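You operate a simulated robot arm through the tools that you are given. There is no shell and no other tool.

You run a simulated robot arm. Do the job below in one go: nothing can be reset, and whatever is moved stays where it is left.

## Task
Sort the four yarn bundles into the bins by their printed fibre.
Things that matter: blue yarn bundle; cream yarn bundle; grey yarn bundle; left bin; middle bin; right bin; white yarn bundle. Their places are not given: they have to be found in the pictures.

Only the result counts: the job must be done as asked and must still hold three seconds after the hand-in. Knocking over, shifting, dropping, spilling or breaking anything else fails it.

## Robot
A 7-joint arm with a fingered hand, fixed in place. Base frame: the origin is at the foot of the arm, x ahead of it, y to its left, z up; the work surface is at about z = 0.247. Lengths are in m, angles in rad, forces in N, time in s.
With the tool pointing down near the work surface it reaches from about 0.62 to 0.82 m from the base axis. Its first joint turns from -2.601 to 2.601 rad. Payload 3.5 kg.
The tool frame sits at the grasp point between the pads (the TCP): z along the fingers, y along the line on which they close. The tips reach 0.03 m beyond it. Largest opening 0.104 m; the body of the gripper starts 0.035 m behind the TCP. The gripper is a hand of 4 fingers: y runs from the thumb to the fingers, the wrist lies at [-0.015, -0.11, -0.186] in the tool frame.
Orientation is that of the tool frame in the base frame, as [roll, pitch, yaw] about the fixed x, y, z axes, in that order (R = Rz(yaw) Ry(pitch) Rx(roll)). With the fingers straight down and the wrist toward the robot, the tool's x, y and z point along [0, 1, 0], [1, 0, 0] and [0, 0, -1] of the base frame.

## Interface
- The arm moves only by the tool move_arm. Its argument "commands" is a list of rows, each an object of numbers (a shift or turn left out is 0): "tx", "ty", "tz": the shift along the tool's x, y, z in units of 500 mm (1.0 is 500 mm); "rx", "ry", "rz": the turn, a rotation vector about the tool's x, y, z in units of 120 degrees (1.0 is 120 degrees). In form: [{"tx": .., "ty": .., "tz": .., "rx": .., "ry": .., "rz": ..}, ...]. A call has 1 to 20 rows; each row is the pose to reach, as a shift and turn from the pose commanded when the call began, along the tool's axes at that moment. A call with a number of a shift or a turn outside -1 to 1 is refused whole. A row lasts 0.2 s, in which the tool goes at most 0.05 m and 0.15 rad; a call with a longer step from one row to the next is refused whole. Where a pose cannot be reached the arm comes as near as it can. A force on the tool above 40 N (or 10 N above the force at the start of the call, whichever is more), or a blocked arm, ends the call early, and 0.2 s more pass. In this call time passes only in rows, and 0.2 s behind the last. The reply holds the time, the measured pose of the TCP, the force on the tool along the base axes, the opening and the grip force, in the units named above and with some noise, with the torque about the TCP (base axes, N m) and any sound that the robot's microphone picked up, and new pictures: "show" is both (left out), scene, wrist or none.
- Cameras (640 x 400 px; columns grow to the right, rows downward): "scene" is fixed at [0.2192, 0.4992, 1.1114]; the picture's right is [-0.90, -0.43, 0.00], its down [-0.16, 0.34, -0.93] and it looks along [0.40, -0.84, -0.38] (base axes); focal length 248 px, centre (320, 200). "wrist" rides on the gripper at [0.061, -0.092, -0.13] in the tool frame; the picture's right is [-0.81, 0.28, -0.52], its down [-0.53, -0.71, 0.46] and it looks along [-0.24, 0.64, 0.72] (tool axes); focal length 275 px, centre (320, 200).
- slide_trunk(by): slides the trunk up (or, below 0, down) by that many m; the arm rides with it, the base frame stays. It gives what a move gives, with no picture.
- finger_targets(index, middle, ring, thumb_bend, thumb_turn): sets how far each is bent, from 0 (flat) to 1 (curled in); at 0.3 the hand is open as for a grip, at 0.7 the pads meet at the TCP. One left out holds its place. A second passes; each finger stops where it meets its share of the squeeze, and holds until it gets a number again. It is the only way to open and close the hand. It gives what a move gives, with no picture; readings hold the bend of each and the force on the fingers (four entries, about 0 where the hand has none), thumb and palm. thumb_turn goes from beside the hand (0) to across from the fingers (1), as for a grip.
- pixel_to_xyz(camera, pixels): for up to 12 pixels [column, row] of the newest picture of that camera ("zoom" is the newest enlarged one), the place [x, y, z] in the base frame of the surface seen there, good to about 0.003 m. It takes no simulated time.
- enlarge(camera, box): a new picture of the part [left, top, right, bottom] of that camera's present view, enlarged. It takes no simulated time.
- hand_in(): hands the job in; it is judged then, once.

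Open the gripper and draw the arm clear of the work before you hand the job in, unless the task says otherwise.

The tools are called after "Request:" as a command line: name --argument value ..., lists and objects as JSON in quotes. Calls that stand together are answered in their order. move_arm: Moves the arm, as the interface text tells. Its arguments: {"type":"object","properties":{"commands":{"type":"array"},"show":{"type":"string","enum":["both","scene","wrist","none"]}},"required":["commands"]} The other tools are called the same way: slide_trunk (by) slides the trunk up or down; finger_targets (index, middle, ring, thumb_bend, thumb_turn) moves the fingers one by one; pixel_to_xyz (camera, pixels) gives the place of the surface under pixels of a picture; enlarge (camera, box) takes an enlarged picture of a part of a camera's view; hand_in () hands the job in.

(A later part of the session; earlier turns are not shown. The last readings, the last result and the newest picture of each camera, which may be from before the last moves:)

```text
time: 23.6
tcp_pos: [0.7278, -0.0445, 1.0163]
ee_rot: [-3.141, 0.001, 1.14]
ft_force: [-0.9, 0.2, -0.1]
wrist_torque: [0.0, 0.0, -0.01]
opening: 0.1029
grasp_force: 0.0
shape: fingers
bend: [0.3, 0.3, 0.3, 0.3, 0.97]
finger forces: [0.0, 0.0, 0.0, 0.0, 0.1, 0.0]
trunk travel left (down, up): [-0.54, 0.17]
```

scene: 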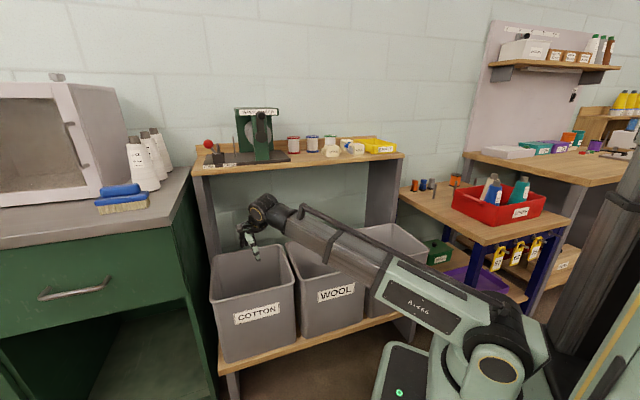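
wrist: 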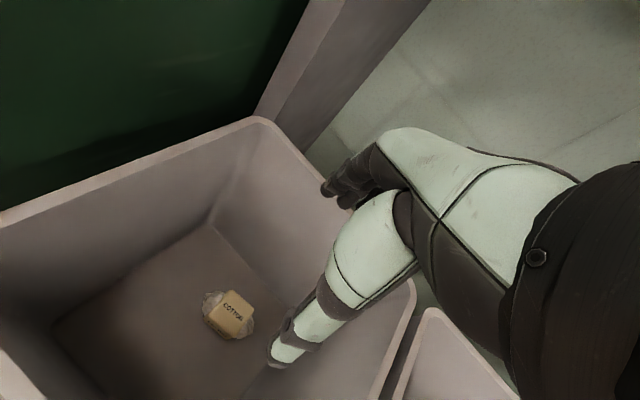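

TCP is at z=1.016. I swing back right in front of the shelf and then in over the cream bundle at (0.631,-0.492), rising 4 cm and turning the hand to match.

Request:
move_arm --commands '[{"tx": -0.08, "ty": -0.035, "tz": -0.02, "rz": 0.025}, {"tx": -0.16, "ty": -0.07, "tz": -0.04, "rz": 0.05}, {"tx": -0.24, "ty": -0.106, "tz": -0.06, "rz": 0.075}, {"tx": -0.32, "ty": -0.141, "tz": -0.08, "rz": 0.1}, {"tx": -0.4, "ty": -0.177, "tz": -0.08, "rz": 0.125}, {"tx": -0.482, "ty": -0.212, "tz": -0.08, "rz": 0.148}, {"tx": -0.551, "ty": -0.144, "tz": -0.08, "rz": 0.148}, {"tx": -0.62, "ty": -0.076, "tz": -0.08, "rz": 0.148}, {"tx": -0.688, "ty": -0.008, "tz": -0.08, "rz": 0.148}, {"tx": -0.756, "ty": 0.06, "tz": -0.08, "rz": 0.148}, {"tx": -0.825, "ty": 0.129, "tz": -0.08, "rz": 0.148}, {"tx": -0.893, "ty": 0.197, "tz": -0.08, "rz": 0.148}]' --show "both"

```text
time: 26.2
tcp_pos: [0.6317, -0.49, 1.0568]
ee_rot: [3.141, -0.001, 0.832]
ft_force: [-0.3, -0.3, -0.3]
wrist_torque: [0.01, -0.02, -0.02]
opening: 0.1027
grasp_force: 0.2
shape: fingers
bend: [0.3, 0.3, 0.3, 0.3, 0.97]
finger forces: [0.0, 0.1, 0.1, 0.0, 0.0, 0.0]
trunk travel left (down, up): [-0.54, 0.17]
```

scene: 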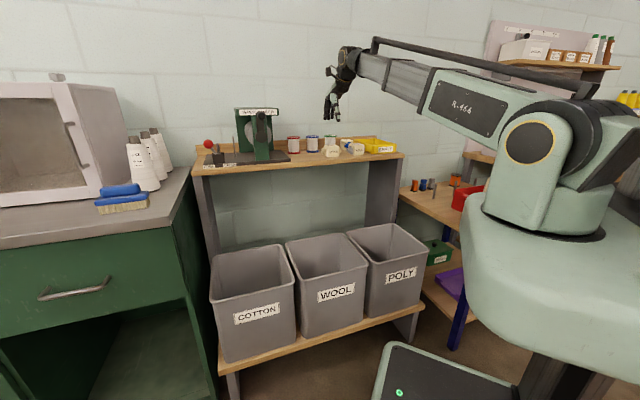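
wrist: 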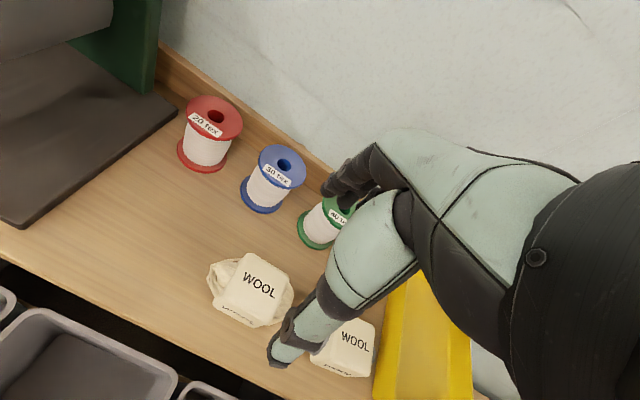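

The cream bundle is at about (255,290) in the wrist view. I enlarge it to refine its pose.

Request:
enlarge --camera "wrist" --box '[195, 240, 315, 340]'

```text
4.00 times, centred on (255, 290) of wrist
```

zoom: 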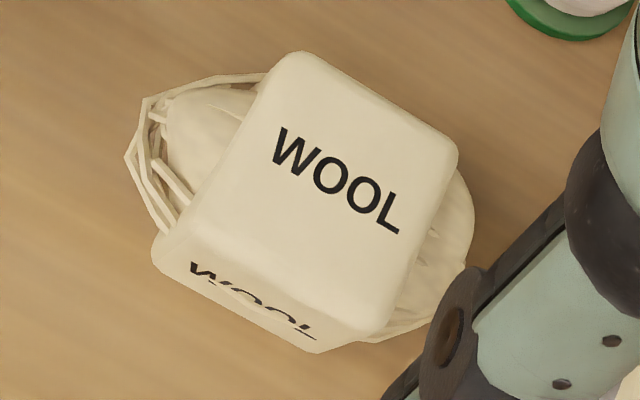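

I measure the cream top corners at zoom (290,60), (450,155), (375,325), (195,220).

Request:
pixel_to_xyz --camera "zoom" --pixels '[[292, 60], [450, 155], [375, 322], [200, 218], [330, 185], [370, 105], [290, 275], [245, 140], [415, 240], [300, 345], [160, 260], [130, 150]]'

```text
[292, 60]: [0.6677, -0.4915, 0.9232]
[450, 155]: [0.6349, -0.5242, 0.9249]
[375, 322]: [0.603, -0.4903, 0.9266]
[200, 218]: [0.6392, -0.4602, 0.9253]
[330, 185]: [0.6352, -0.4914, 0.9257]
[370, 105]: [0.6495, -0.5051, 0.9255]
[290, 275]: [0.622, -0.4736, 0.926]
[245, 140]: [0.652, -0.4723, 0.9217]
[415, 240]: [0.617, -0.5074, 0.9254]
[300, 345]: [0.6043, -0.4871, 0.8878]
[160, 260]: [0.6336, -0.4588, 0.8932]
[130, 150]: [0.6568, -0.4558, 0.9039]
```

Cream's centre is ≈(0.636,-0.492), about 5° off my hand. I correct and descend to z≈0.917.

Request:
move_arm --commands '[{"tz": 0.04, "tx": 0.004, "ty": 0.009, "rz": 0.02}, {"tz": 0.1, "tx": 0.004, "ty": 0.009, "rz": 0.04}, {"tz": 0.16, "tx": 0.004, "ty": 0.009, "rz": 0.042}, {"tz": 0.21, "tx": 0.004, "ty": 0.009, "rz": 0.042}, {"tz": 0.25, "tx": 0.004, "ty": 0.009, "rz": 0.042}, {"tz": 0.28, "tx": 0.004, "ty": 0.009, "rz": 0.042}]' --show "both"

```text
time: 27.6
tcp_pos: [0.6338, -0.4914, 0.914]
ee_rot: [-3.141, -0.001, 0.742]
ft_force: [-0.1, 0.2, -0.9]
wrist_torque: [0.01, -0.03, 0.02]
opening: 0.1028
grasp_force: 0.1
shape: fingers
bend: [0.3, 0.3, 0.3, 0.3, 0.97]
finger forces: [0.1, 0.0, 0.0, 0.0, 0.0, 0.1]
trunk travel left (down, up): [-0.54, 0.17]
```

scene: 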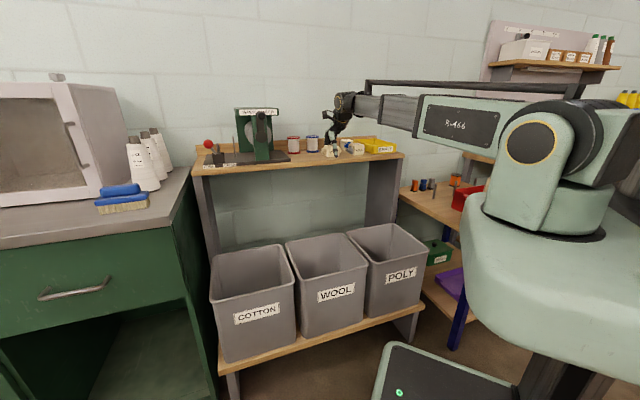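
wrist: 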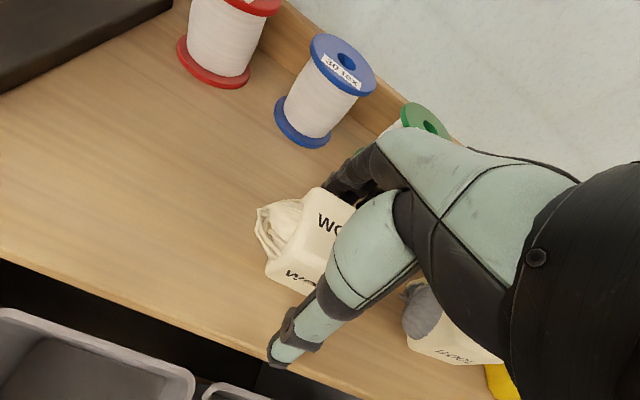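

The hand straddles the cream bundle at z=0.914, with no contact force. I close on it.

Request:
finger_targets --index 0.75 --middle 0.75 --ring 0.75 --thumb_bend 0.75

```text
time: 28.6
tcp_pos: [0.6338, -0.4905, 0.9148]
ee_rot: [3.141, -0.001, 0.74]
ft_force: [0.1, 0.0, -1.1]
wrist_torque: [0.04, -0.01, -0.03]
opening: 0.0452
grasp_force: 30.2
shape: fingers
bend: [0.59, 0.63, 0.65, 0.52, 0.92]
finger forces: [11.1, 9.5, 9.3, 0.0, 29.6, 0.0]
trunk travel left (down, up): [-0.54, 0.17]
```

The grip is firm at 30 N. I lift 12 cm and draw back in front of the shelf, above the WOOL bin.

Request:
move_arm --commands '[{"tz": -0.02}, {"tz": -0.08}, {"tz": -0.16}, {"tz": -0.24}, {"tz": -0.24, "tx": 0.028, "ty": -0.083}, {"tz": -0.24, "tx": 0.057, "ty": -0.166}, {"tz": -0.24, "tx": 0.086, "ty": -0.249}, {"tz": -0.24, "tx": 0.114, "ty": -0.332}, {"tz": -0.24, "tx": 0.143, "ty": -0.415}, {"tz": -0.24, "tx": 0.171, "ty": -0.498}]' --show "both"

```text
time: 30.9
tcp_pos: [0.531, -0.2521, 1.0365]
ee_rot: [-3.141, 0.0, 0.741]
ft_force: [-0.3, -0.2, -0.6]
wrist_torque: [-0.03, 0.03, 0.01]
opening: 0.0455
grasp_force: 29.6
shape: fingers
bend: [0.59, 0.63, 0.65, 0.52, 0.92]
finger forces: [11.0, 9.5, 9.3, 0.1, 29.4, 0.1]
trunk travel left (down, up): [-0.54, 0.17]
```

scene: 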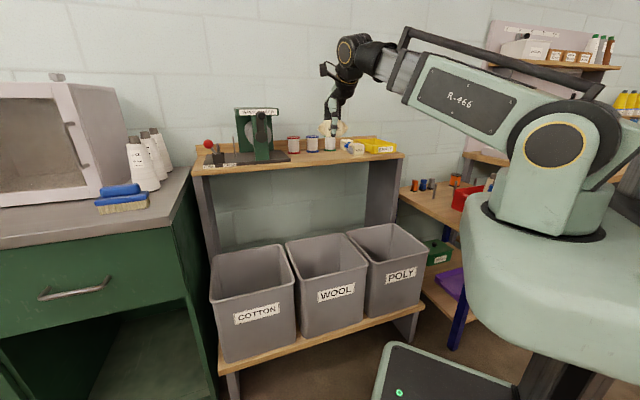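
wrist: 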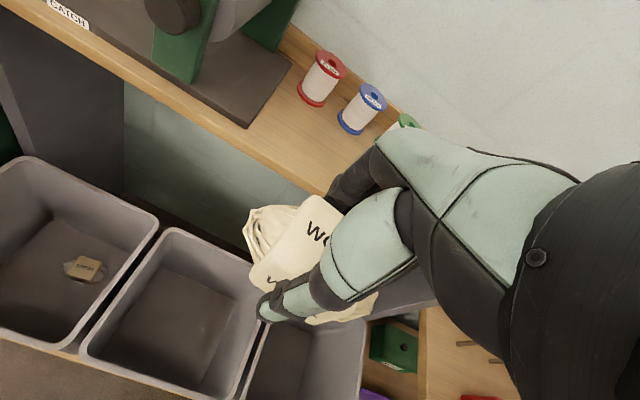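

The cream bundle hangs in front of the shelf over the WOOL bin, and white is seen lying in the COTTON bin at (85,268). I lower the trunk 0.4 m.

Request:
slide_trunk --by -0.4

```text
time: 34.7
tcp_pos: [0.5325, -0.2527, 0.6375]
ee_rot: [-3.141, 0.0, 0.743]
ft_force: [0.1, 0.1, -0.9]
wrist_torque: [0.02, 0.02, 0.0]
opening: 0.0455
grasp_force: 29.7
shape: fingers
bend: [0.59, 0.63, 0.65, 0.52, 0.92]
finger forces: [10.9, 9.5, 9.2, 0.0, 29.6, 0.1]
trunk travel left (down, up): [-0.14, 0.57]
```

TCP is at z=0.638. I move to the WOOL bin centre at about (0.571,-0.291) and lower a little to z≈0.56 to view.

Request:
move_arm --commands '[{"tx": 0.003, "ty": 0.054}, {"tx": 0.006, "ty": 0.108}, {"tx": 0.006, "ty": 0.108, "tz": 0.08}, {"tx": 0.006, "ty": 0.108, "tz": 0.15}]' --show "both"

```text
time: 35.7
tcp_pos: [0.5722, -0.2912, 0.56]
ee_rot: [3.141, 0.0, 0.742]
ft_force: [-0.7, 0.0, -0.6]
wrist_torque: [-0.02, 0.0, -0.01]
opening: 0.0454
grasp_force: 30.2
shape: fingers
bend: [0.59, 0.63, 0.65, 0.52, 0.92]
finger forces: [11.1, 9.5, 9.3, 0.1, 29.4, 0.1]
trunk travel left (down, up): [-0.14, 0.57]
```

scene: 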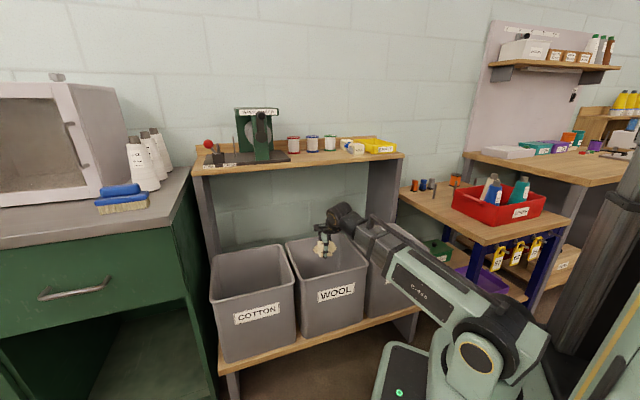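
wrist: 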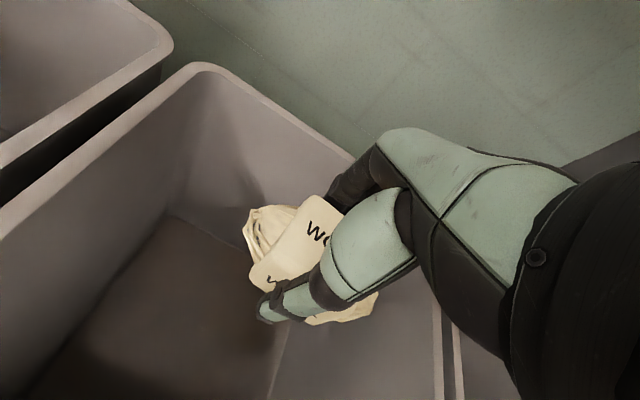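

The bundle is over the WOOL bin. I check the height of the forearm over the rims at (375,230), (390,250), (405,275).

Request:
pixel_to_xyz --camera "scene" --pixels '[[345, 215], [365, 240], [375, 230], [390, 250], [400, 275], [372, 258], [385, 275], [415, 305], [330, 235]]'

Request:
enlarge --camera "scene" --box '[280, 190, 440, 315]'

```text
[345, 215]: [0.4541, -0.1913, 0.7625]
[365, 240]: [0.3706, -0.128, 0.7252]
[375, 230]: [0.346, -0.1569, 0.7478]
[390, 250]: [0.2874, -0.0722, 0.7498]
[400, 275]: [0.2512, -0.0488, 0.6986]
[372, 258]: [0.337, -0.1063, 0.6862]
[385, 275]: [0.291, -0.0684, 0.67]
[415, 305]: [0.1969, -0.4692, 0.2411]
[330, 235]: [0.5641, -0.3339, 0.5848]
```

```text
3.20 times, centred on (360, 252) of scene
```

zoom: 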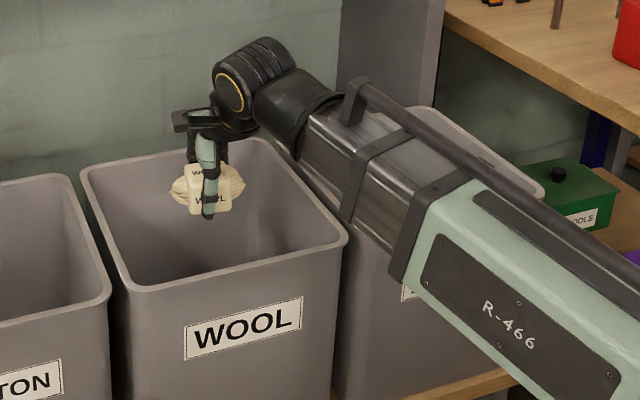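

The forearm is high (z≈0.69 and up) and mostly in front of the bins. I lower the bundle into the WOOL bin to z≈0.43.

Request:
move_arm --commands '[{"tz": 0.08}, {"tz": 0.16}, {"tz": 0.23}, {"tz": 0.26}]' --show "both"

```text
time: 36.7
tcp_pos: [0.5719, -0.292, 0.4327]
ee_rot: [3.141, -0.002, 0.743]
ft_force: [0.7, 0.1, -0.4]
wrist_torque: [-0.01, 0.02, 0.02]
opening: 0.0455
grasp_force: 28.9
shape: fingers
bend: [0.59, 0.63, 0.65, 0.52, 0.92]
finger forces: [11.1, 9.4, 9.0, 0.0, 29.3, 0.0]
trunk travel left (down, up): [-0.14, 0.57]
```

scene: 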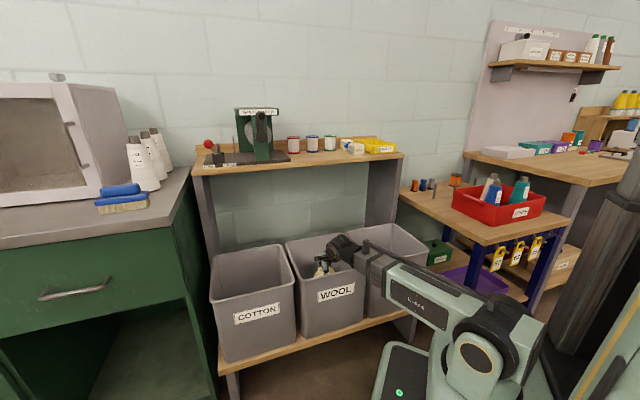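
wrist: 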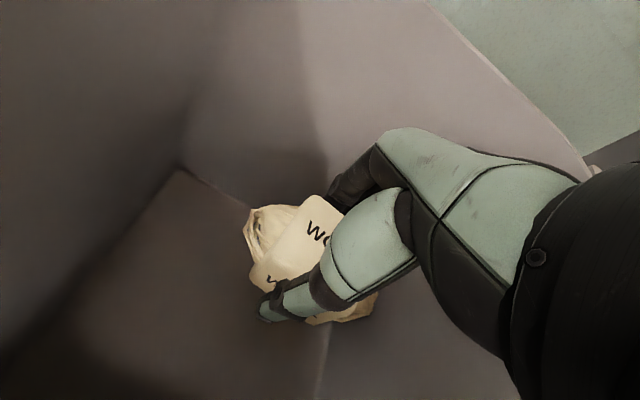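

The cream bundle is deep inside the WOOL bin with no contact. I open the hand to release it.

Request:
finger_targets --index 0.3 --middle 0.3 --ring 0.3 --thumb_bend 0.3

```text
time: 37.7
tcp_pos: [0.5717, -0.2931, 0.4325]
ee_rot: [-3.141, 0.001, 0.74]
ft_force: [0.6, 0.0, 0.5]
wrist_torque: [0.01, 0.0, 0.02]
opening: 0.1027
grasp_force: 0.1
shape: fingers
bend: [0.3, 0.3, 0.3, 0.3, 0.97]
finger forces: [0.1, 0.1, 0.1, 0.1, 0.1, 0.0]
trunk travel left (down, up): [-0.14, 0.57]
```

Released. I raise straight out of the bin to z≈0.64 and back off to p≈0.55, taking a picture.

Request:
move_arm --commands '[{"tz": -0.08}, {"tz": -0.16}, {"tz": -0.24}, {"tz": -0.32}, {"tz": -0.41}, {"tz": -0.41, "ty": -0.054, "tx": -0.003}, {"tz": -0.41, "ty": -0.108, "tx": -0.006}]' --show "both"

Request:
slide_trunk --by 0.4

```text
time: 39.3
tcp_pos: [0.5325, -0.2523, 0.6351]
ee_rot: [3.141, -0.001, 0.741]
ft_force: [0.1, -0.4, -0.9]
wrist_torque: [0.0, 0.01, 0.01]
opening: 0.1031
grasp_force: 0.0
shape: fingers
bend: [0.3, 0.3, 0.3, 0.3, 0.97]
finger forces: [0.0, 0.0, 0.1, 0.0, 0.0, 0.1]
trunk travel left (down, up): [-0.14, 0.57]
```

scene: 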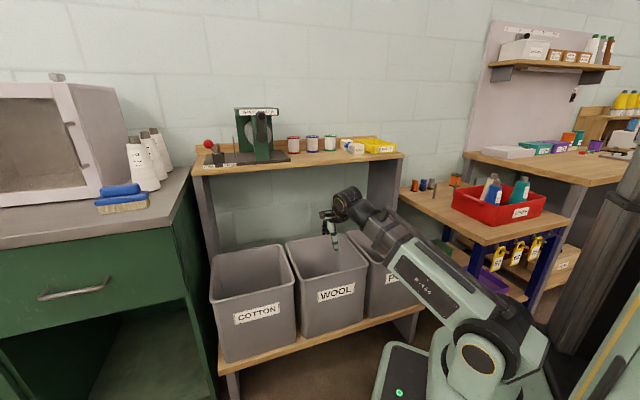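
wrist: 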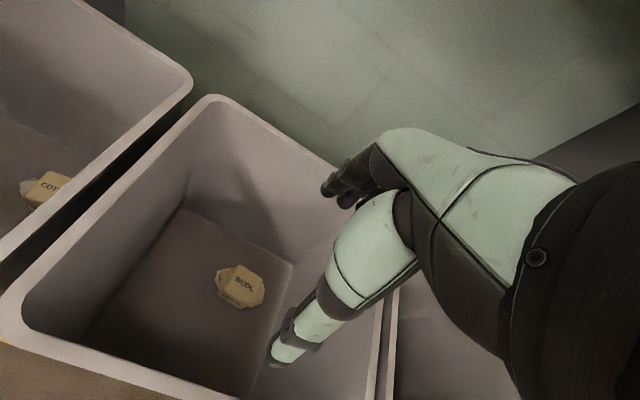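

```text
time: 43.1
tcp_pos: [0.5327, -0.2514, 1.0348]
ee_rot: [3.14, 0.0, 0.744]
ft_force: [-0.7, 0.7, 0.3]
wrist_torque: [0.0, 0.03, 0.0]
opening: 0.1029
grasp_force: 0.0
shape: fingers
bend: [0.3, 0.3, 0.3, 0.3, 0.97]
finger forces: [0.0, 0.0, 0.0, 0.0, 0.1, 0.0]
trunk travel left (down, up): [-0.54, 0.17]
```

Cream lies in the WOOL bin (240,285). Now I move from z=1.035 to hover over the grey bundle at about (0.558,-0.573).

Request:
move_arm --commands '[{"tx": -0.057, "ty": 0.073, "tz": -0.02}, {"tx": -0.114, "ty": 0.145, "tz": -0.04}, {"tx": -0.171, "ty": 0.218, "tz": -0.04}, {"tx": -0.227, "ty": 0.29, "tz": -0.04}, {"tx": -0.284, "ty": 0.363, "tz": -0.04}, {"tx": -0.341, "ty": 0.435, "tz": -0.04}, {"tx": -0.398, "ty": 0.508, "tz": -0.04}]' --show "both"

Request:
enlarge --camera "wrist" --box '[195, 240, 315, 340]'

```text
time: 44.7
tcp_pos: [0.559, -0.5736, 1.055]
ee_rot: [-3.141, 0.001, 0.743]
ft_force: [0.3, 0.1, -0.2]
wrist_torque: [-0.01, 0.02, 0.0]
opening: 0.1028
grasp_force: 0.1
shape: fingers
bend: [0.3, 0.3, 0.3, 0.3, 0.97]
finger forces: [0.0, 0.1, 0.1, 0.0, 0.0, 0.0]
trunk travel left (down, up): [-0.54, 0.17]
```

scene: 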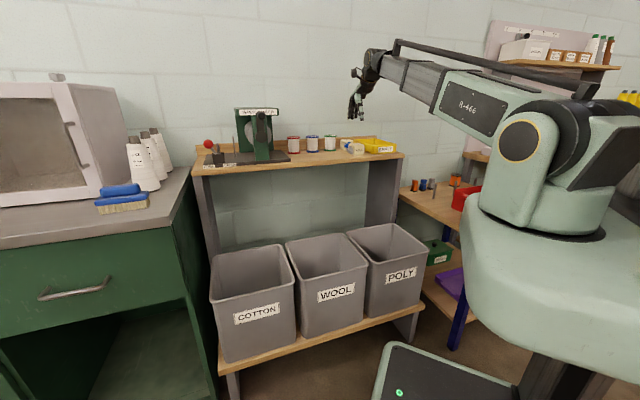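
wrist: 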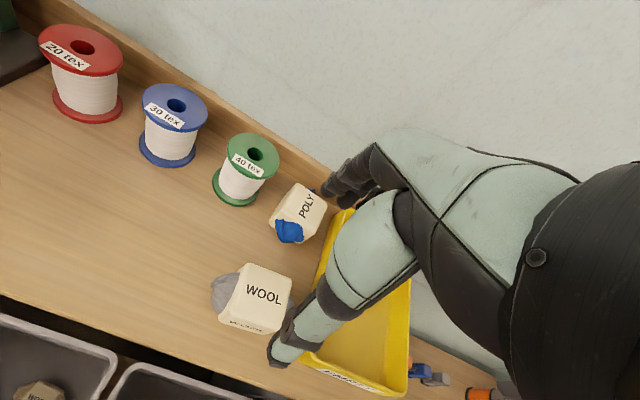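

```text
4.00 times, centred on (255, 290) of wrist
```

zoom: 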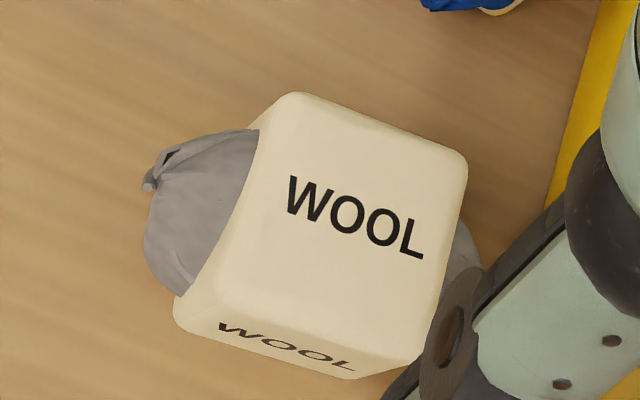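

The grey block is rotated a bit in this view. I measure its top corners at zoom (290,100), (460,165), (420,350), (215,285), plus the blue block and tray in the wrist view.

Request:
pixel_to_xyz --camera "zoom" --pixels '[[288, 102], [460, 165], [415, 345], [218, 283], [345, 225], [375, 132], [320, 318], [255, 190], [440, 255], [475, 240], [160, 180], [560, 180]]'

Request:
pixel_to_xyz --camera "wrist" --pixels '[[295, 187], [326, 200], [310, 240], [273, 215], [300, 212], [332, 225], [345, 215], [318, 280], [255, 155], [275, 172], [262, 190], [290, 232]]'

Request:
enlarge --camera "wrist" --box '[200, 120, 380, 270]'

```text
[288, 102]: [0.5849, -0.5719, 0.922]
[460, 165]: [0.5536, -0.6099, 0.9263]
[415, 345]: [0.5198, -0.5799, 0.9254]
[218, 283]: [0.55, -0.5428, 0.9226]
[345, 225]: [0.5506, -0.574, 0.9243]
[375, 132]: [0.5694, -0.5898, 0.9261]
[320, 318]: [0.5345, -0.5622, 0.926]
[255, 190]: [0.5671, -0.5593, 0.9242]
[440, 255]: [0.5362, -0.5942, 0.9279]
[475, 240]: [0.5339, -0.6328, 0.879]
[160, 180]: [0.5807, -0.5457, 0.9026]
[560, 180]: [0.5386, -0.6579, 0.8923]
```

```text
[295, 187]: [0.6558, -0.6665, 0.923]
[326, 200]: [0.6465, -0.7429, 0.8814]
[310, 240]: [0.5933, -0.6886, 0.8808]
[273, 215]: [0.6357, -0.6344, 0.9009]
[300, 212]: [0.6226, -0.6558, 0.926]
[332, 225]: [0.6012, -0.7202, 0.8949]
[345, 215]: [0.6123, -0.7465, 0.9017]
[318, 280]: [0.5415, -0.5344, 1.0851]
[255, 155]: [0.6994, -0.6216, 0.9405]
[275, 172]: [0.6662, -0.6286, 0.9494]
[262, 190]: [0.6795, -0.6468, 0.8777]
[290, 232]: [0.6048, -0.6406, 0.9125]
```

```text
2.67 times, centred on (290, 195) of wrist
```

zoom: 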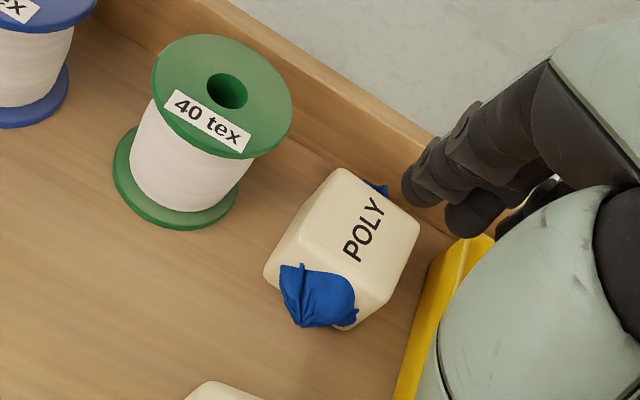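

Grey's centre is ≈(0.552,-0.576) with its faces at -40°; blue's yarn sits behind at p≈0.88. To keep clear of blue I pre-close the fingers a little before descending.

Request:
finger_targets --index 0.4 --middle 0.4 --ring 0.4 --thumb_bend 0.35

Request:
move_arm --commands '[{"tx": -0.0135, "ty": -0.006, "rz": -0.03}, {"tx": -0.0135, "ty": -0.006, "rz": -0.062, "tz": 0.06}, {"tx": -0.0135, "ty": -0.006, "rz": -0.062, "tz": 0.13}, {"tx": -0.0135, "ty": -0.006, "rz": -0.062, "tz": 0.19}]' --show "both"

Request:
enlarge --camera "wrist" --box '[220, 120, 420, 380]'

Request:
enlarge --camera "scene" --box '[310, 90, 400, 170]'

```text
time: 45.7
tcp_pos: [0.5566, -0.5723, 1.0563]
ee_rot: [3.141, 0.002, 0.743]
ft_force: [-0.2, 0.5, 0.2]
wrist_torque: [-0.02, 0.02, -0.03]
opening: 0.0848
grasp_force: 0.0
shape: fingers
bend: [0.4, 0.4, 0.4, 0.35, 0.97]
finger forces: [0.1, 0.0, 0.0, 0.1, 0.0, 0.1]
trunk travel left (down, up): [-0.54, 0.17]
```

```text
time: 46.7
tcp_pos: [0.5492, -0.5745, 0.9603]
ee_rot: [-3.14, 0.001, 0.873]
ft_force: [0.6, 0.4, -0.5]
wrist_torque: [0.01, -0.02, -0.01]
opening: 0.0849
grasp_force: 0.0
shape: fingers
bend: [0.4, 0.4, 0.4, 0.35, 0.97]
finger forces: [0.0, 0.0, 0.0, 0.0, 0.1, 0.0]
trunk travel left (down, up): [-0.54, 0.17]
```

scene: 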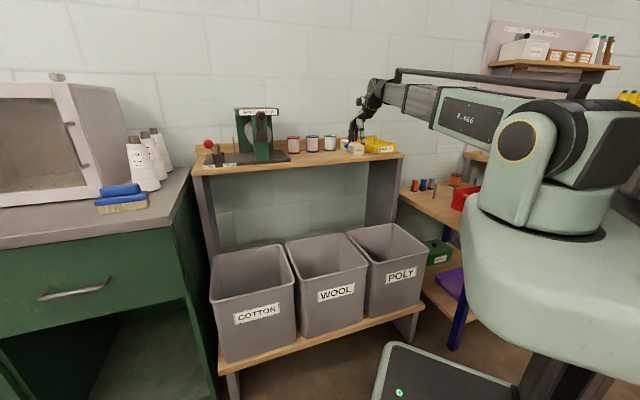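
wrist: 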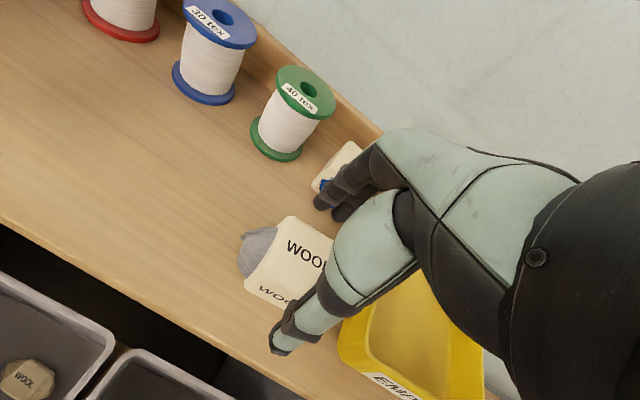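

```text
1.54 times, centred on (320, 250) of wrist
```

zoom: 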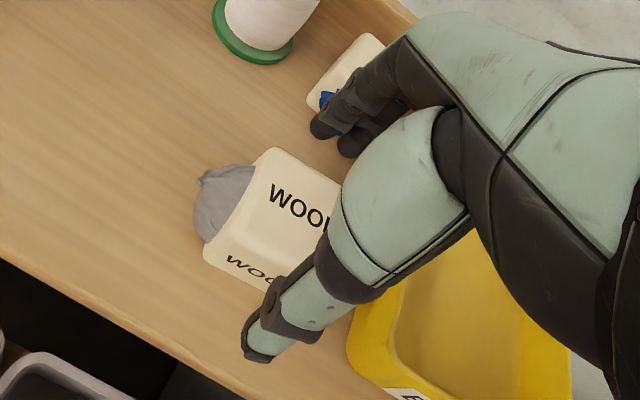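

```text
5.00 times, centred on (355, 130) of scene
```

zoom: 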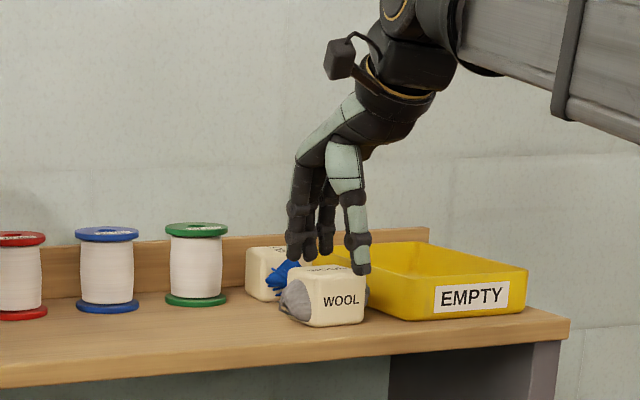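

Fingers pass near blue's yarn in projection. I query the finger tips at wrist (319,202), (340,213), thumb (278,345), and the blue yarn.

Request:
pixel_to_xyz --camera "wrist" --pixels '[[319, 203], [325, 206], [342, 214], [335, 190], [278, 345], [325, 184], [317, 188], [340, 160], [288, 222], [262, 292], [345, 325], [360, 310]]'

Request:
pixel_to_xyz --camera "zoom" --pixels '[[293, 255], [310, 258], [327, 248], [361, 265], [275, 272], [285, 275], [365, 295], [330, 275], [262, 258], [310, 270], [400, 290], [300, 210]]'

```text
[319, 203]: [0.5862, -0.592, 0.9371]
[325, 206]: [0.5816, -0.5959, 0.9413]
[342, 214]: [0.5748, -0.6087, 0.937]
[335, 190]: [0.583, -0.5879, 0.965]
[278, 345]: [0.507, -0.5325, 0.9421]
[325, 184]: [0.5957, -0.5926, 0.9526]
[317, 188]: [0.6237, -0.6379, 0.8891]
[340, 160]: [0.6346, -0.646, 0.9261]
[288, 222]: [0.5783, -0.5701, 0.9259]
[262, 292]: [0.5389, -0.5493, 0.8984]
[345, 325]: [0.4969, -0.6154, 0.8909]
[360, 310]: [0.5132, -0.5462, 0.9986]
```

```text
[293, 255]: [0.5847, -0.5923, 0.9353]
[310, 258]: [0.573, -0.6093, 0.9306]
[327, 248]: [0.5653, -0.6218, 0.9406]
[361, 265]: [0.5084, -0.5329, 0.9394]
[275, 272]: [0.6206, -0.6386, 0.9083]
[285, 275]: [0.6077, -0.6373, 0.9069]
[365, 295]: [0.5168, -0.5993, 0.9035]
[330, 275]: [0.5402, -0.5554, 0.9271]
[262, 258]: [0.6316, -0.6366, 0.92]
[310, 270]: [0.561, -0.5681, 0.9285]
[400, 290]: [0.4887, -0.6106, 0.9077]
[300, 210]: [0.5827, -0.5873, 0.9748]
```

Finger tips are at p≈0.835, between the grey block (≤0.823) and blue's yarn (0.88). I descend the last 4.5 cm with a 3 mm forward correction.

Request:
move_arm --commands '[{"tz": 0.03, "ty": 0.006, "tx": 0.001}, {"tz": 0.06, "ty": 0.006, "tx": 0.001}, {"tz": 0.09, "ty": 0.006, "tx": 0.001}]' --show "both"

Request:
enlarge --camera "scene" --box '[310, 90, 400, 170]'

```text
time: 47.5
tcp_pos: [0.5526, -0.5789, 0.9164]
ee_rot: [-3.141, -0.001, 0.874]
ft_force: [-0.5, 0.6, -0.1]
wrist_torque: [0.0, -0.02, -0.05]
opening: 0.0849
grasp_force: 0.0
shape: fingers
bend: [0.4, 0.4, 0.4, 0.35, 0.97]
finger forces: [0.0, 0.1, 0.0, 0.0, 0.1, 0.0]
trunk travel left (down, up): [-0.54, 0.17]
```

scene: 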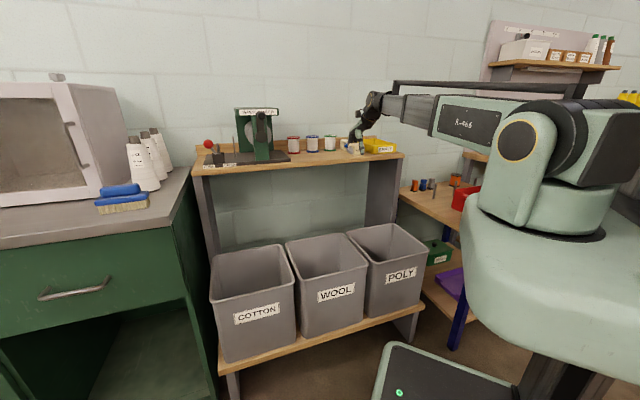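
wrist: 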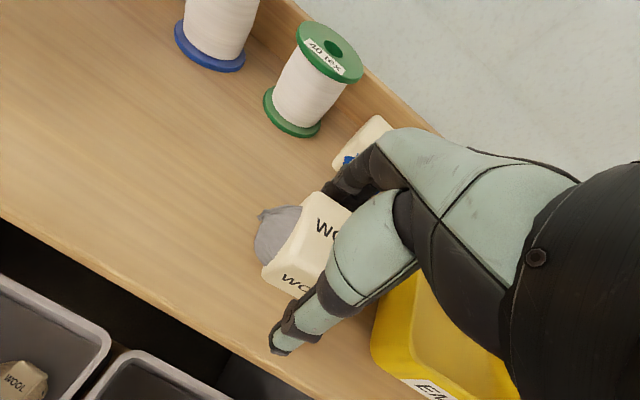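

```text
5.00 times, centred on (355, 130) of scene
```

zoom: 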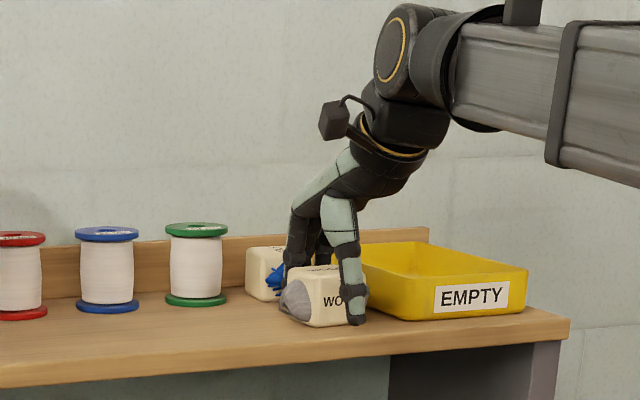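

Grey is straddled without contact and the hand clears the tray and the blue bundle. I close the fingers.

Request:
finger_targets --index 0.75 --middle 0.75 --ring 0.75 --thumb_bend 0.75

```text
time: 48.5
tcp_pos: [0.552, -0.578, 0.9164]
ee_rot: [3.14, 0.001, 0.874]
ft_force: [0.6, 0.6, 0.6]
wrist_torque: [-0.04, 0.02, 0.0]
opening: 0.0468
grasp_force: 29.3
shape: fingers
bend: [0.6, 0.64, 0.71, 0.49, 0.92]
finger forces: [10.3, 9.4, 9.6, 0.0, 29.0, 0.1]
trunk travel left (down, up): [-0.54, 0.17]
```

Grey is held at 29 N. I lift 12 cm and carry it back in front of the shelf over the WOOL bin.

Request:
move_arm --commands '[{"tz": -0.02}, {"tz": -0.08}, {"tz": -0.16}, {"tz": -0.24}, {"tz": -0.24, "tx": 0.068, "ty": -0.065}, {"tz": -0.24, "tx": 0.136, "ty": -0.131}, {"tz": -0.24, "tx": 0.204, "ty": -0.196}, {"tz": -0.24, "tx": 0.271, "ty": -0.262}, {"tz": -0.24, "tx": 0.339, "ty": -0.327}, {"tz": -0.24, "tx": 0.407, "ty": -0.393}, {"tz": -0.24, "tx": 0.475, "ty": -0.458}]' --show "both"

```text
time: 50.9
tcp_pos: [0.5297, -0.2466, 1.0368]
ee_rot: [3.141, -0.001, 0.871]
ft_force: [0.7, 0.3, -0.4]
wrist_torque: [0.01, -0.01, 0.0]
opening: 0.047
grasp_force: 29.1
shape: fingers
bend: [0.6, 0.64, 0.71, 0.49, 0.92]
finger forces: [10.2, 9.4, 9.7, 0.1, 28.9, 0.0]
trunk travel left (down, up): [-0.54, 0.17]
```

scene: 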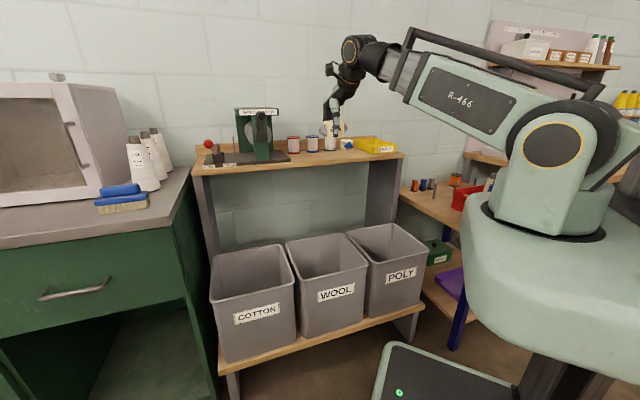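
wrist: 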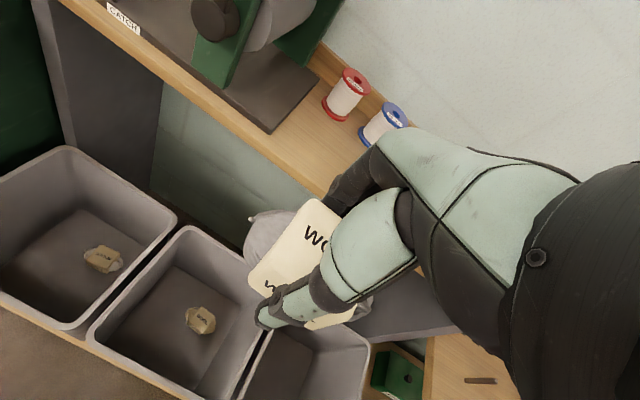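

Grey is in hand above the WOOL bin, where cream lies at (200,320). I check cream's place and lower the trunk.

Request:
pixel_to_xyz --camera "wrist" --pixels '[[200, 320], [188, 318], [213, 325], [103, 258]]'

Request:
slide_trunk --by -0.4

```text
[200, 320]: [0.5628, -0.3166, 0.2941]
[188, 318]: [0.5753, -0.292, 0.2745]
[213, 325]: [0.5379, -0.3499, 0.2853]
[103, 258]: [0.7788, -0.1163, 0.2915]
```

```text
time: 54.7
tcp_pos: [0.5291, -0.2477, 0.6361]
ee_rot: [-3.142, -0.002, 0.872]
ft_force: [0.6, -0.6, -0.1]
wrist_torque: [0.01, 0.0, 0.0]
opening: 0.0467
grasp_force: 29.1
shape: fingers
bend: [0.6, 0.64, 0.71, 0.49, 0.92]
finger forces: [10.3, 9.4, 9.7, 0.1, 28.9, 0.1]
trunk travel left (down, up): [-0.14, 0.57]
```

Cream sits at s≈0.17 in the bin, so I release grey slightly to the left at about (0.587,-0.262). I move there and lower to z≈0.435.

Request:
move_arm --commands '[{"tx": 0.026, "ty": 0.054}, {"tx": 0.053, "ty": 0.107}, {"tx": 0.053, "ty": 0.107, "tz": 0.09}, {"tx": 0.053, "ty": 0.107, "tz": 0.18}, {"tx": 0.053, "ty": 0.107, "tz": 0.26}, {"tx": 0.053, "ty": 0.107, "tz": 0.34}, {"tx": 0.053, "ty": 0.107, "tz": 0.4}]' --show "both"

```text
time: 56.3
tcp_pos: [0.587, -0.2618, 0.4361]
ee_rot: [3.14, 0.0, 0.872]
ft_force: [0.8, -0.6, -0.1]
wrist_torque: [0.04, -0.01, 0.05]
opening: 0.0469
grasp_force: 29.4
shape: fingers
bend: [0.6, 0.64, 0.71, 0.49, 0.92]
finger forces: [10.2, 9.3, 9.8, 0.0, 28.8, 0.1]
trunk travel left (down, up): [-0.14, 0.57]
```

scene: 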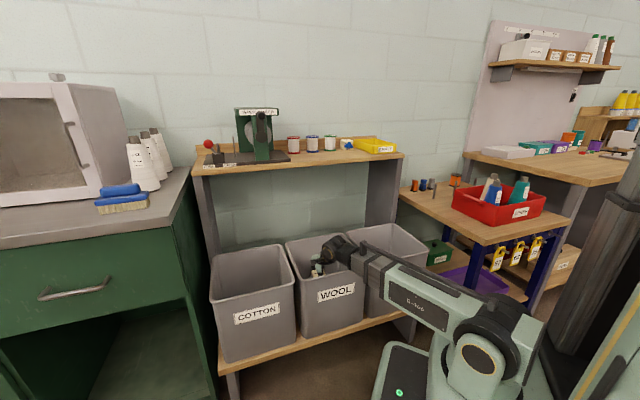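
wrist: 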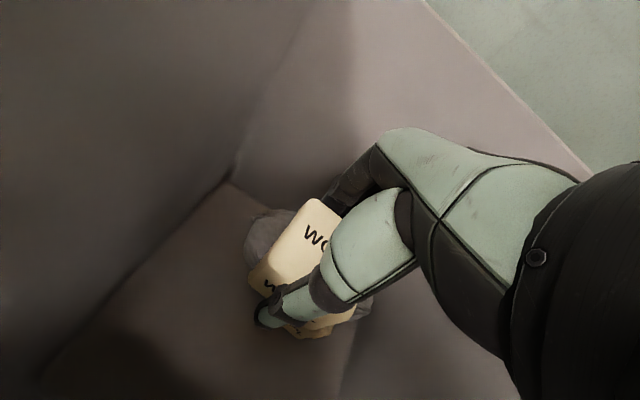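

Grey is deep in the WOOL bin with no contact forces. I open the hand to release it.

Request:
finger_targets --index 0.3 --middle 0.3 --ring 0.3 --thumb_bend 0.3

Request:
move_arm --commands '[{"tz": -0.08}, {"tz": -0.16}, {"tz": -0.24}, {"tz": -0.32}, {"tz": -0.4}, {"tz": -0.4, "tx": -0.026, "ty": -0.054}, {"tz": -0.4, "tx": -0.053, "ty": -0.107}]' --show "both"

```text
time: 57.3
tcp_pos: [0.5867, -0.2608, 0.4368]
ee_rot: [3.141, 0.0, 0.872]
ft_force: [0.1, 0.0, 0.6]
wrist_torque: [0.0, -0.05, 0.02]
opening: 0.1028
grasp_force: 0.1
shape: fingers
bend: [0.3, 0.3, 0.3, 0.3, 0.97]
finger forces: [0.1, 0.0, 0.1, 0.1, 0.0, 0.0]
trunk travel left (down, up): [-0.14, 0.57]
```

```text
time: 58.9
tcp_pos: [0.5292, -0.2469, 0.6351]
ee_rot: [-3.141, -0.002, 0.871]
ft_force: [0.1, -0.9, 0.8]
wrist_torque: [0.01, -0.01, 0.0]
opening: 0.1031
grasp_force: 0.0
shape: fingers
bend: [0.3, 0.3, 0.3, 0.3, 0.97]
finger forces: [0.1, 0.1, 0.0, 0.1, 0.0, 0.0]
trunk travel left (down, up): [-0.14, 0.57]
```

scene: 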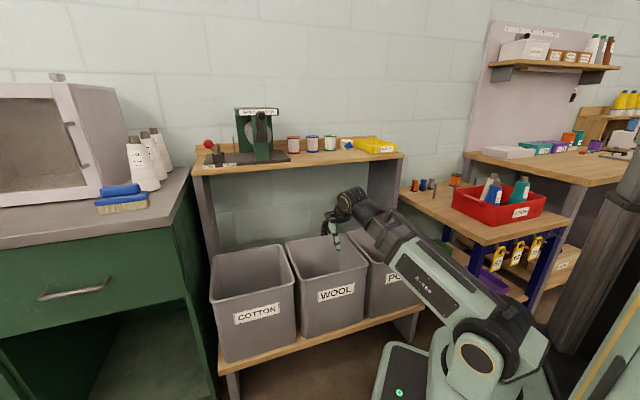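
wrist: 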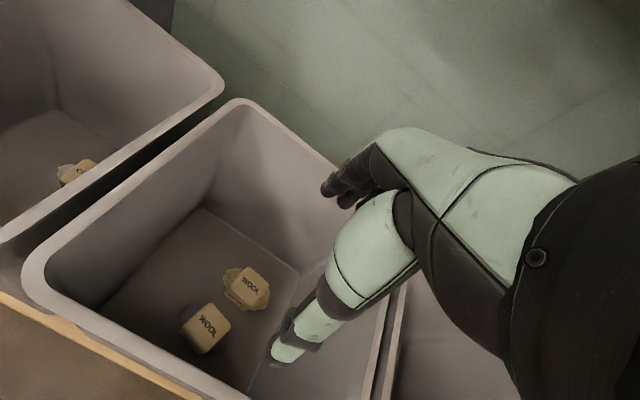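

Both WOOL bundles lie in the middle bin ((248,285), (205,325)). I raise the trunk back up for the blue one.

Request:
slide_trunk --by 0.4

```text
time: 62.8
tcp_pos: [0.5292, -0.2468, 1.0358]
ee_rot: [-3.141, 0.0, 0.874]
ft_force: [0.6, 0.4, 0.4]
wrist_torque: [0.02, 0.0, 0.01]
opening: 0.103
grasp_force: 0.1
shape: fingers
bend: [0.3, 0.3, 0.3, 0.3, 0.97]
finger forces: [0.0, 0.0, 0.1, 0.1, 0.0, 0.0]
trunk travel left (down, up): [-0.54, 0.17]
```

I move to a vantage in front of the blue bundle, about (0.516,-0.559,1.07), to measure it and its neighbours closely.

Request:
move_arm --commands '[{"tx": -0.07, "ty": 0.054, "tz": -0.02}, {"tx": -0.141, "ty": 0.109, "tz": -0.04}, {"tx": -0.212, "ty": 0.163, "tz": -0.06}, {"tx": -0.282, "ty": 0.218, "tz": -0.07}, {"tx": -0.353, "ty": 0.272, "tz": -0.07}, {"tx": -0.424, "ty": 0.327, "tz": -0.07}, {"tx": -0.494, "ty": 0.381, "tz": -0.07}]' --show "both"

Request:
enlarge --camera "wrist" --box '[180, 130, 340, 230]'

```text
time: 64.4
tcp_pos: [0.5154, -0.5627, 1.071]
ee_rot: [-3.141, 0.001, 0.872]
ft_force: [-0.4, 0.0, -0.7]
wrist_torque: [0.0, 0.01, 0.02]
opening: 0.103
grasp_force: 0.0
shape: fingers
bend: [0.3, 0.3, 0.3, 0.3, 0.97]
finger forces: [0.0, 0.1, 0.0, 0.0, 0.0, 0.0]
trunk travel left (down, up): [-0.54, 0.17]
```

scene: 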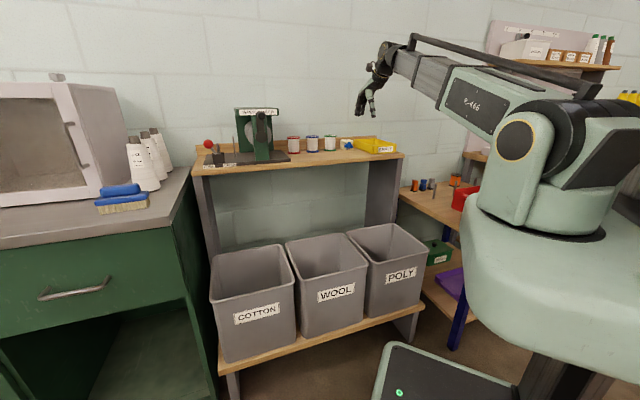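
wrist: 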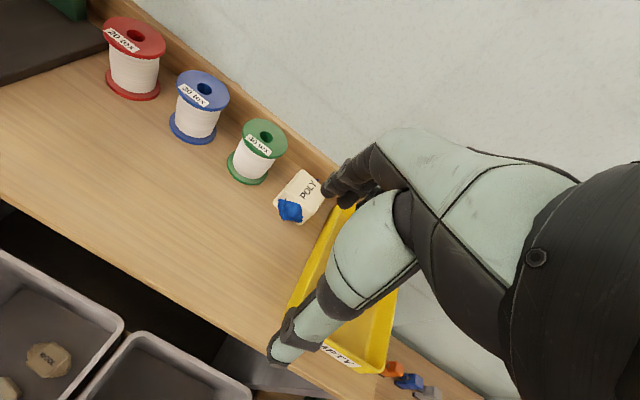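

```text
4.00 times, centred on (260, 180) of wrist
```

zoom: 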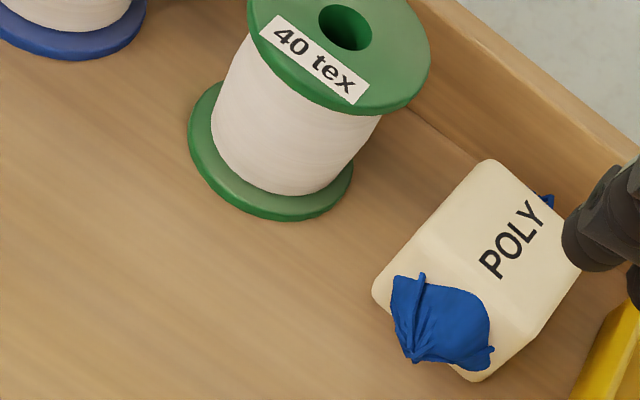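

Blue is at zoom (480,270), the green spool left at (290,100). I measure blue's top corners, the spool flange edge and the tray edge.

Request:
pixel_to_xyz --camera "zoom" --pixels '[[492, 165], [430, 222], [535, 320], [575, 275], [490, 240], [525, 250], [378, 290], [470, 378], [440, 320], [420, 275], [490, 345], [550, 200]]'

Request:
pixel_to_xyz --camera "zoom" --pixels '[[425, 60], [380, 112], [250, 30], [345, 28], [350, 180], [330, 205], [300, 220], [610, 330], [585, 390], [600, 360], [400, 130], [520, 100]]'

Request:
pixel_to_xyz --camera "wrist" --pixels '[[320, 240], [300, 280], [292, 303], [335, 215], [345, 208], [310, 260], [340, 220], [322, 250], [300, 300], [345, 310], [260, 60], [310, 150]]'

```text
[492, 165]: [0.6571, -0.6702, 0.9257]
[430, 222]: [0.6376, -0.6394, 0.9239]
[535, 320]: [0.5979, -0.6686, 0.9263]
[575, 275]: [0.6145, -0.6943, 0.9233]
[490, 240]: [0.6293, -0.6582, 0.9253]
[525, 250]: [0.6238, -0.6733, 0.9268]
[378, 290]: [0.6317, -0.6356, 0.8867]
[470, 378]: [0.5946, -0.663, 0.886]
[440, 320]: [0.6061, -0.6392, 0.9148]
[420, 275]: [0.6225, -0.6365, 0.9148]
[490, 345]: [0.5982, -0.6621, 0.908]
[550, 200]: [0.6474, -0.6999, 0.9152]
```

```text
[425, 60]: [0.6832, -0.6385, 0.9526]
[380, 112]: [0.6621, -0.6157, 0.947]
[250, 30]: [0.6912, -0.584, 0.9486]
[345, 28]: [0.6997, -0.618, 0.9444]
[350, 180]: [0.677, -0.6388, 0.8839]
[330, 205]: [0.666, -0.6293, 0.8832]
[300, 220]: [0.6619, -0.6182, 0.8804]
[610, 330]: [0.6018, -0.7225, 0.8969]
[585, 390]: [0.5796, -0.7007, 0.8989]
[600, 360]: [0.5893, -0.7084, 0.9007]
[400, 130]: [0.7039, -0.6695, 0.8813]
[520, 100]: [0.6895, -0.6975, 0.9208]
```

```text
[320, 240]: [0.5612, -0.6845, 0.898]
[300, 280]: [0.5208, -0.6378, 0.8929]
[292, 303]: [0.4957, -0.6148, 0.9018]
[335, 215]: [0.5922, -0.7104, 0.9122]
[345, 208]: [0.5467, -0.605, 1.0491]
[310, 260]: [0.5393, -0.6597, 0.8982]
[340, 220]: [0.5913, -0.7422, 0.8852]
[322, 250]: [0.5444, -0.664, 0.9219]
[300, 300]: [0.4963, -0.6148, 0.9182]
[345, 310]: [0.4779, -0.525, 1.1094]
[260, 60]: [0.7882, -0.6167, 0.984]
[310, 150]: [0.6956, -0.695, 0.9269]
```

Blue's centre is ≈(0.627,-0.668) with sides facing along (0.82,0.57); gaps to the spool and tray are about 3 cm each. I'll grip it from left and right, thumb on the spool side, so I turn the hand about 105° in place at this safe height.

Request:
move_arm --commands '[{"rz": 0.067}, {"rz": 0.135}, {"rz": 0.202}, {"rz": 0.269}, {"rz": 0.336}, {"rz": 0.404}, {"rz": 0.471}, {"rz": 0.538}, {"rz": 0.606}, {"rz": 0.673}, {"rz": 0.74}, {"rz": 0.807}, {"rz": 0.875}]' --show "both"

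```text
time: 67.2
tcp_pos: [0.5158, -0.5593, 1.0707]
ee_rot: [-3.141, 0.001, -0.963]
ft_force: [-0.3, 0.5, 0.8]
wrist_torque: [0.0, -0.01, -0.06]
opening: 0.1028
grasp_force: 0.1
shape: fingers
bend: [0.3, 0.3, 0.3, 0.3, 0.97]
finger forces: [0.0, 0.0, 0.1, 0.0, 0.0, 0.1]
trunk travel left (down, up): [-0.54, 0.17]
```

scene: 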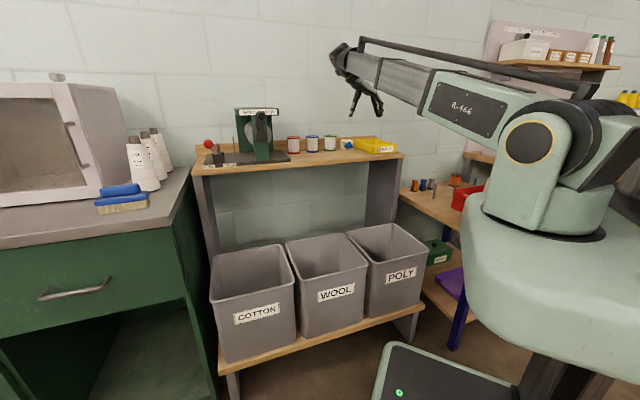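
wrist: 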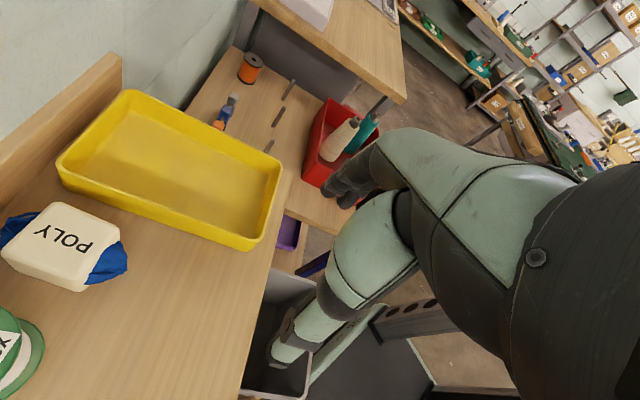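

The turn succeeded, and the wrist camera now sees blue at (65,245), the tray and the spool edge from the other side. I enlarge and measure them.

Request:
enlarge --camera "wrist" --box '[0, 150, 160, 400]'

Request:
enlarge --camera "wrist" --box '[0, 180, 160, 300]'

```text
1.60 times, centred on (80, 275) of wrist
```

zoom: 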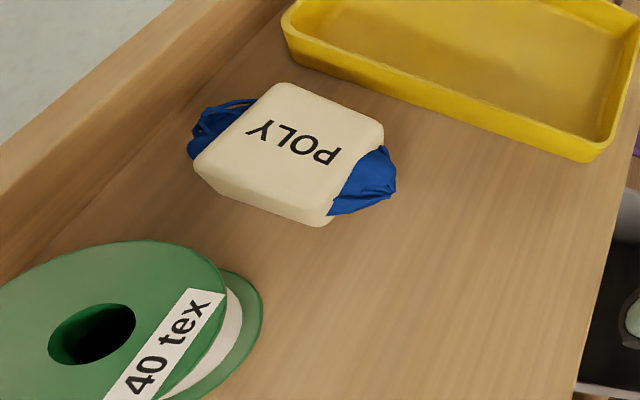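

```text
3.33 times, centred on (80, 240) of wrist
```

zoom: 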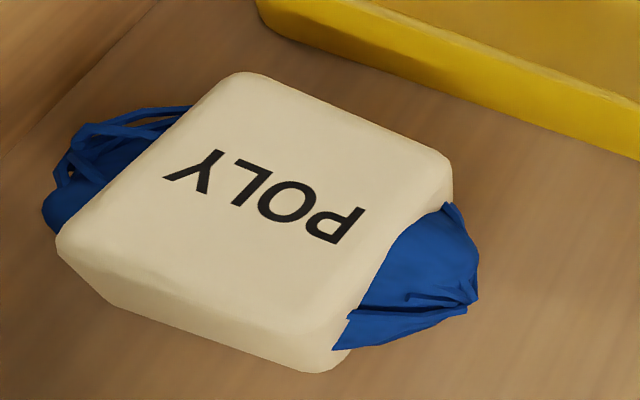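

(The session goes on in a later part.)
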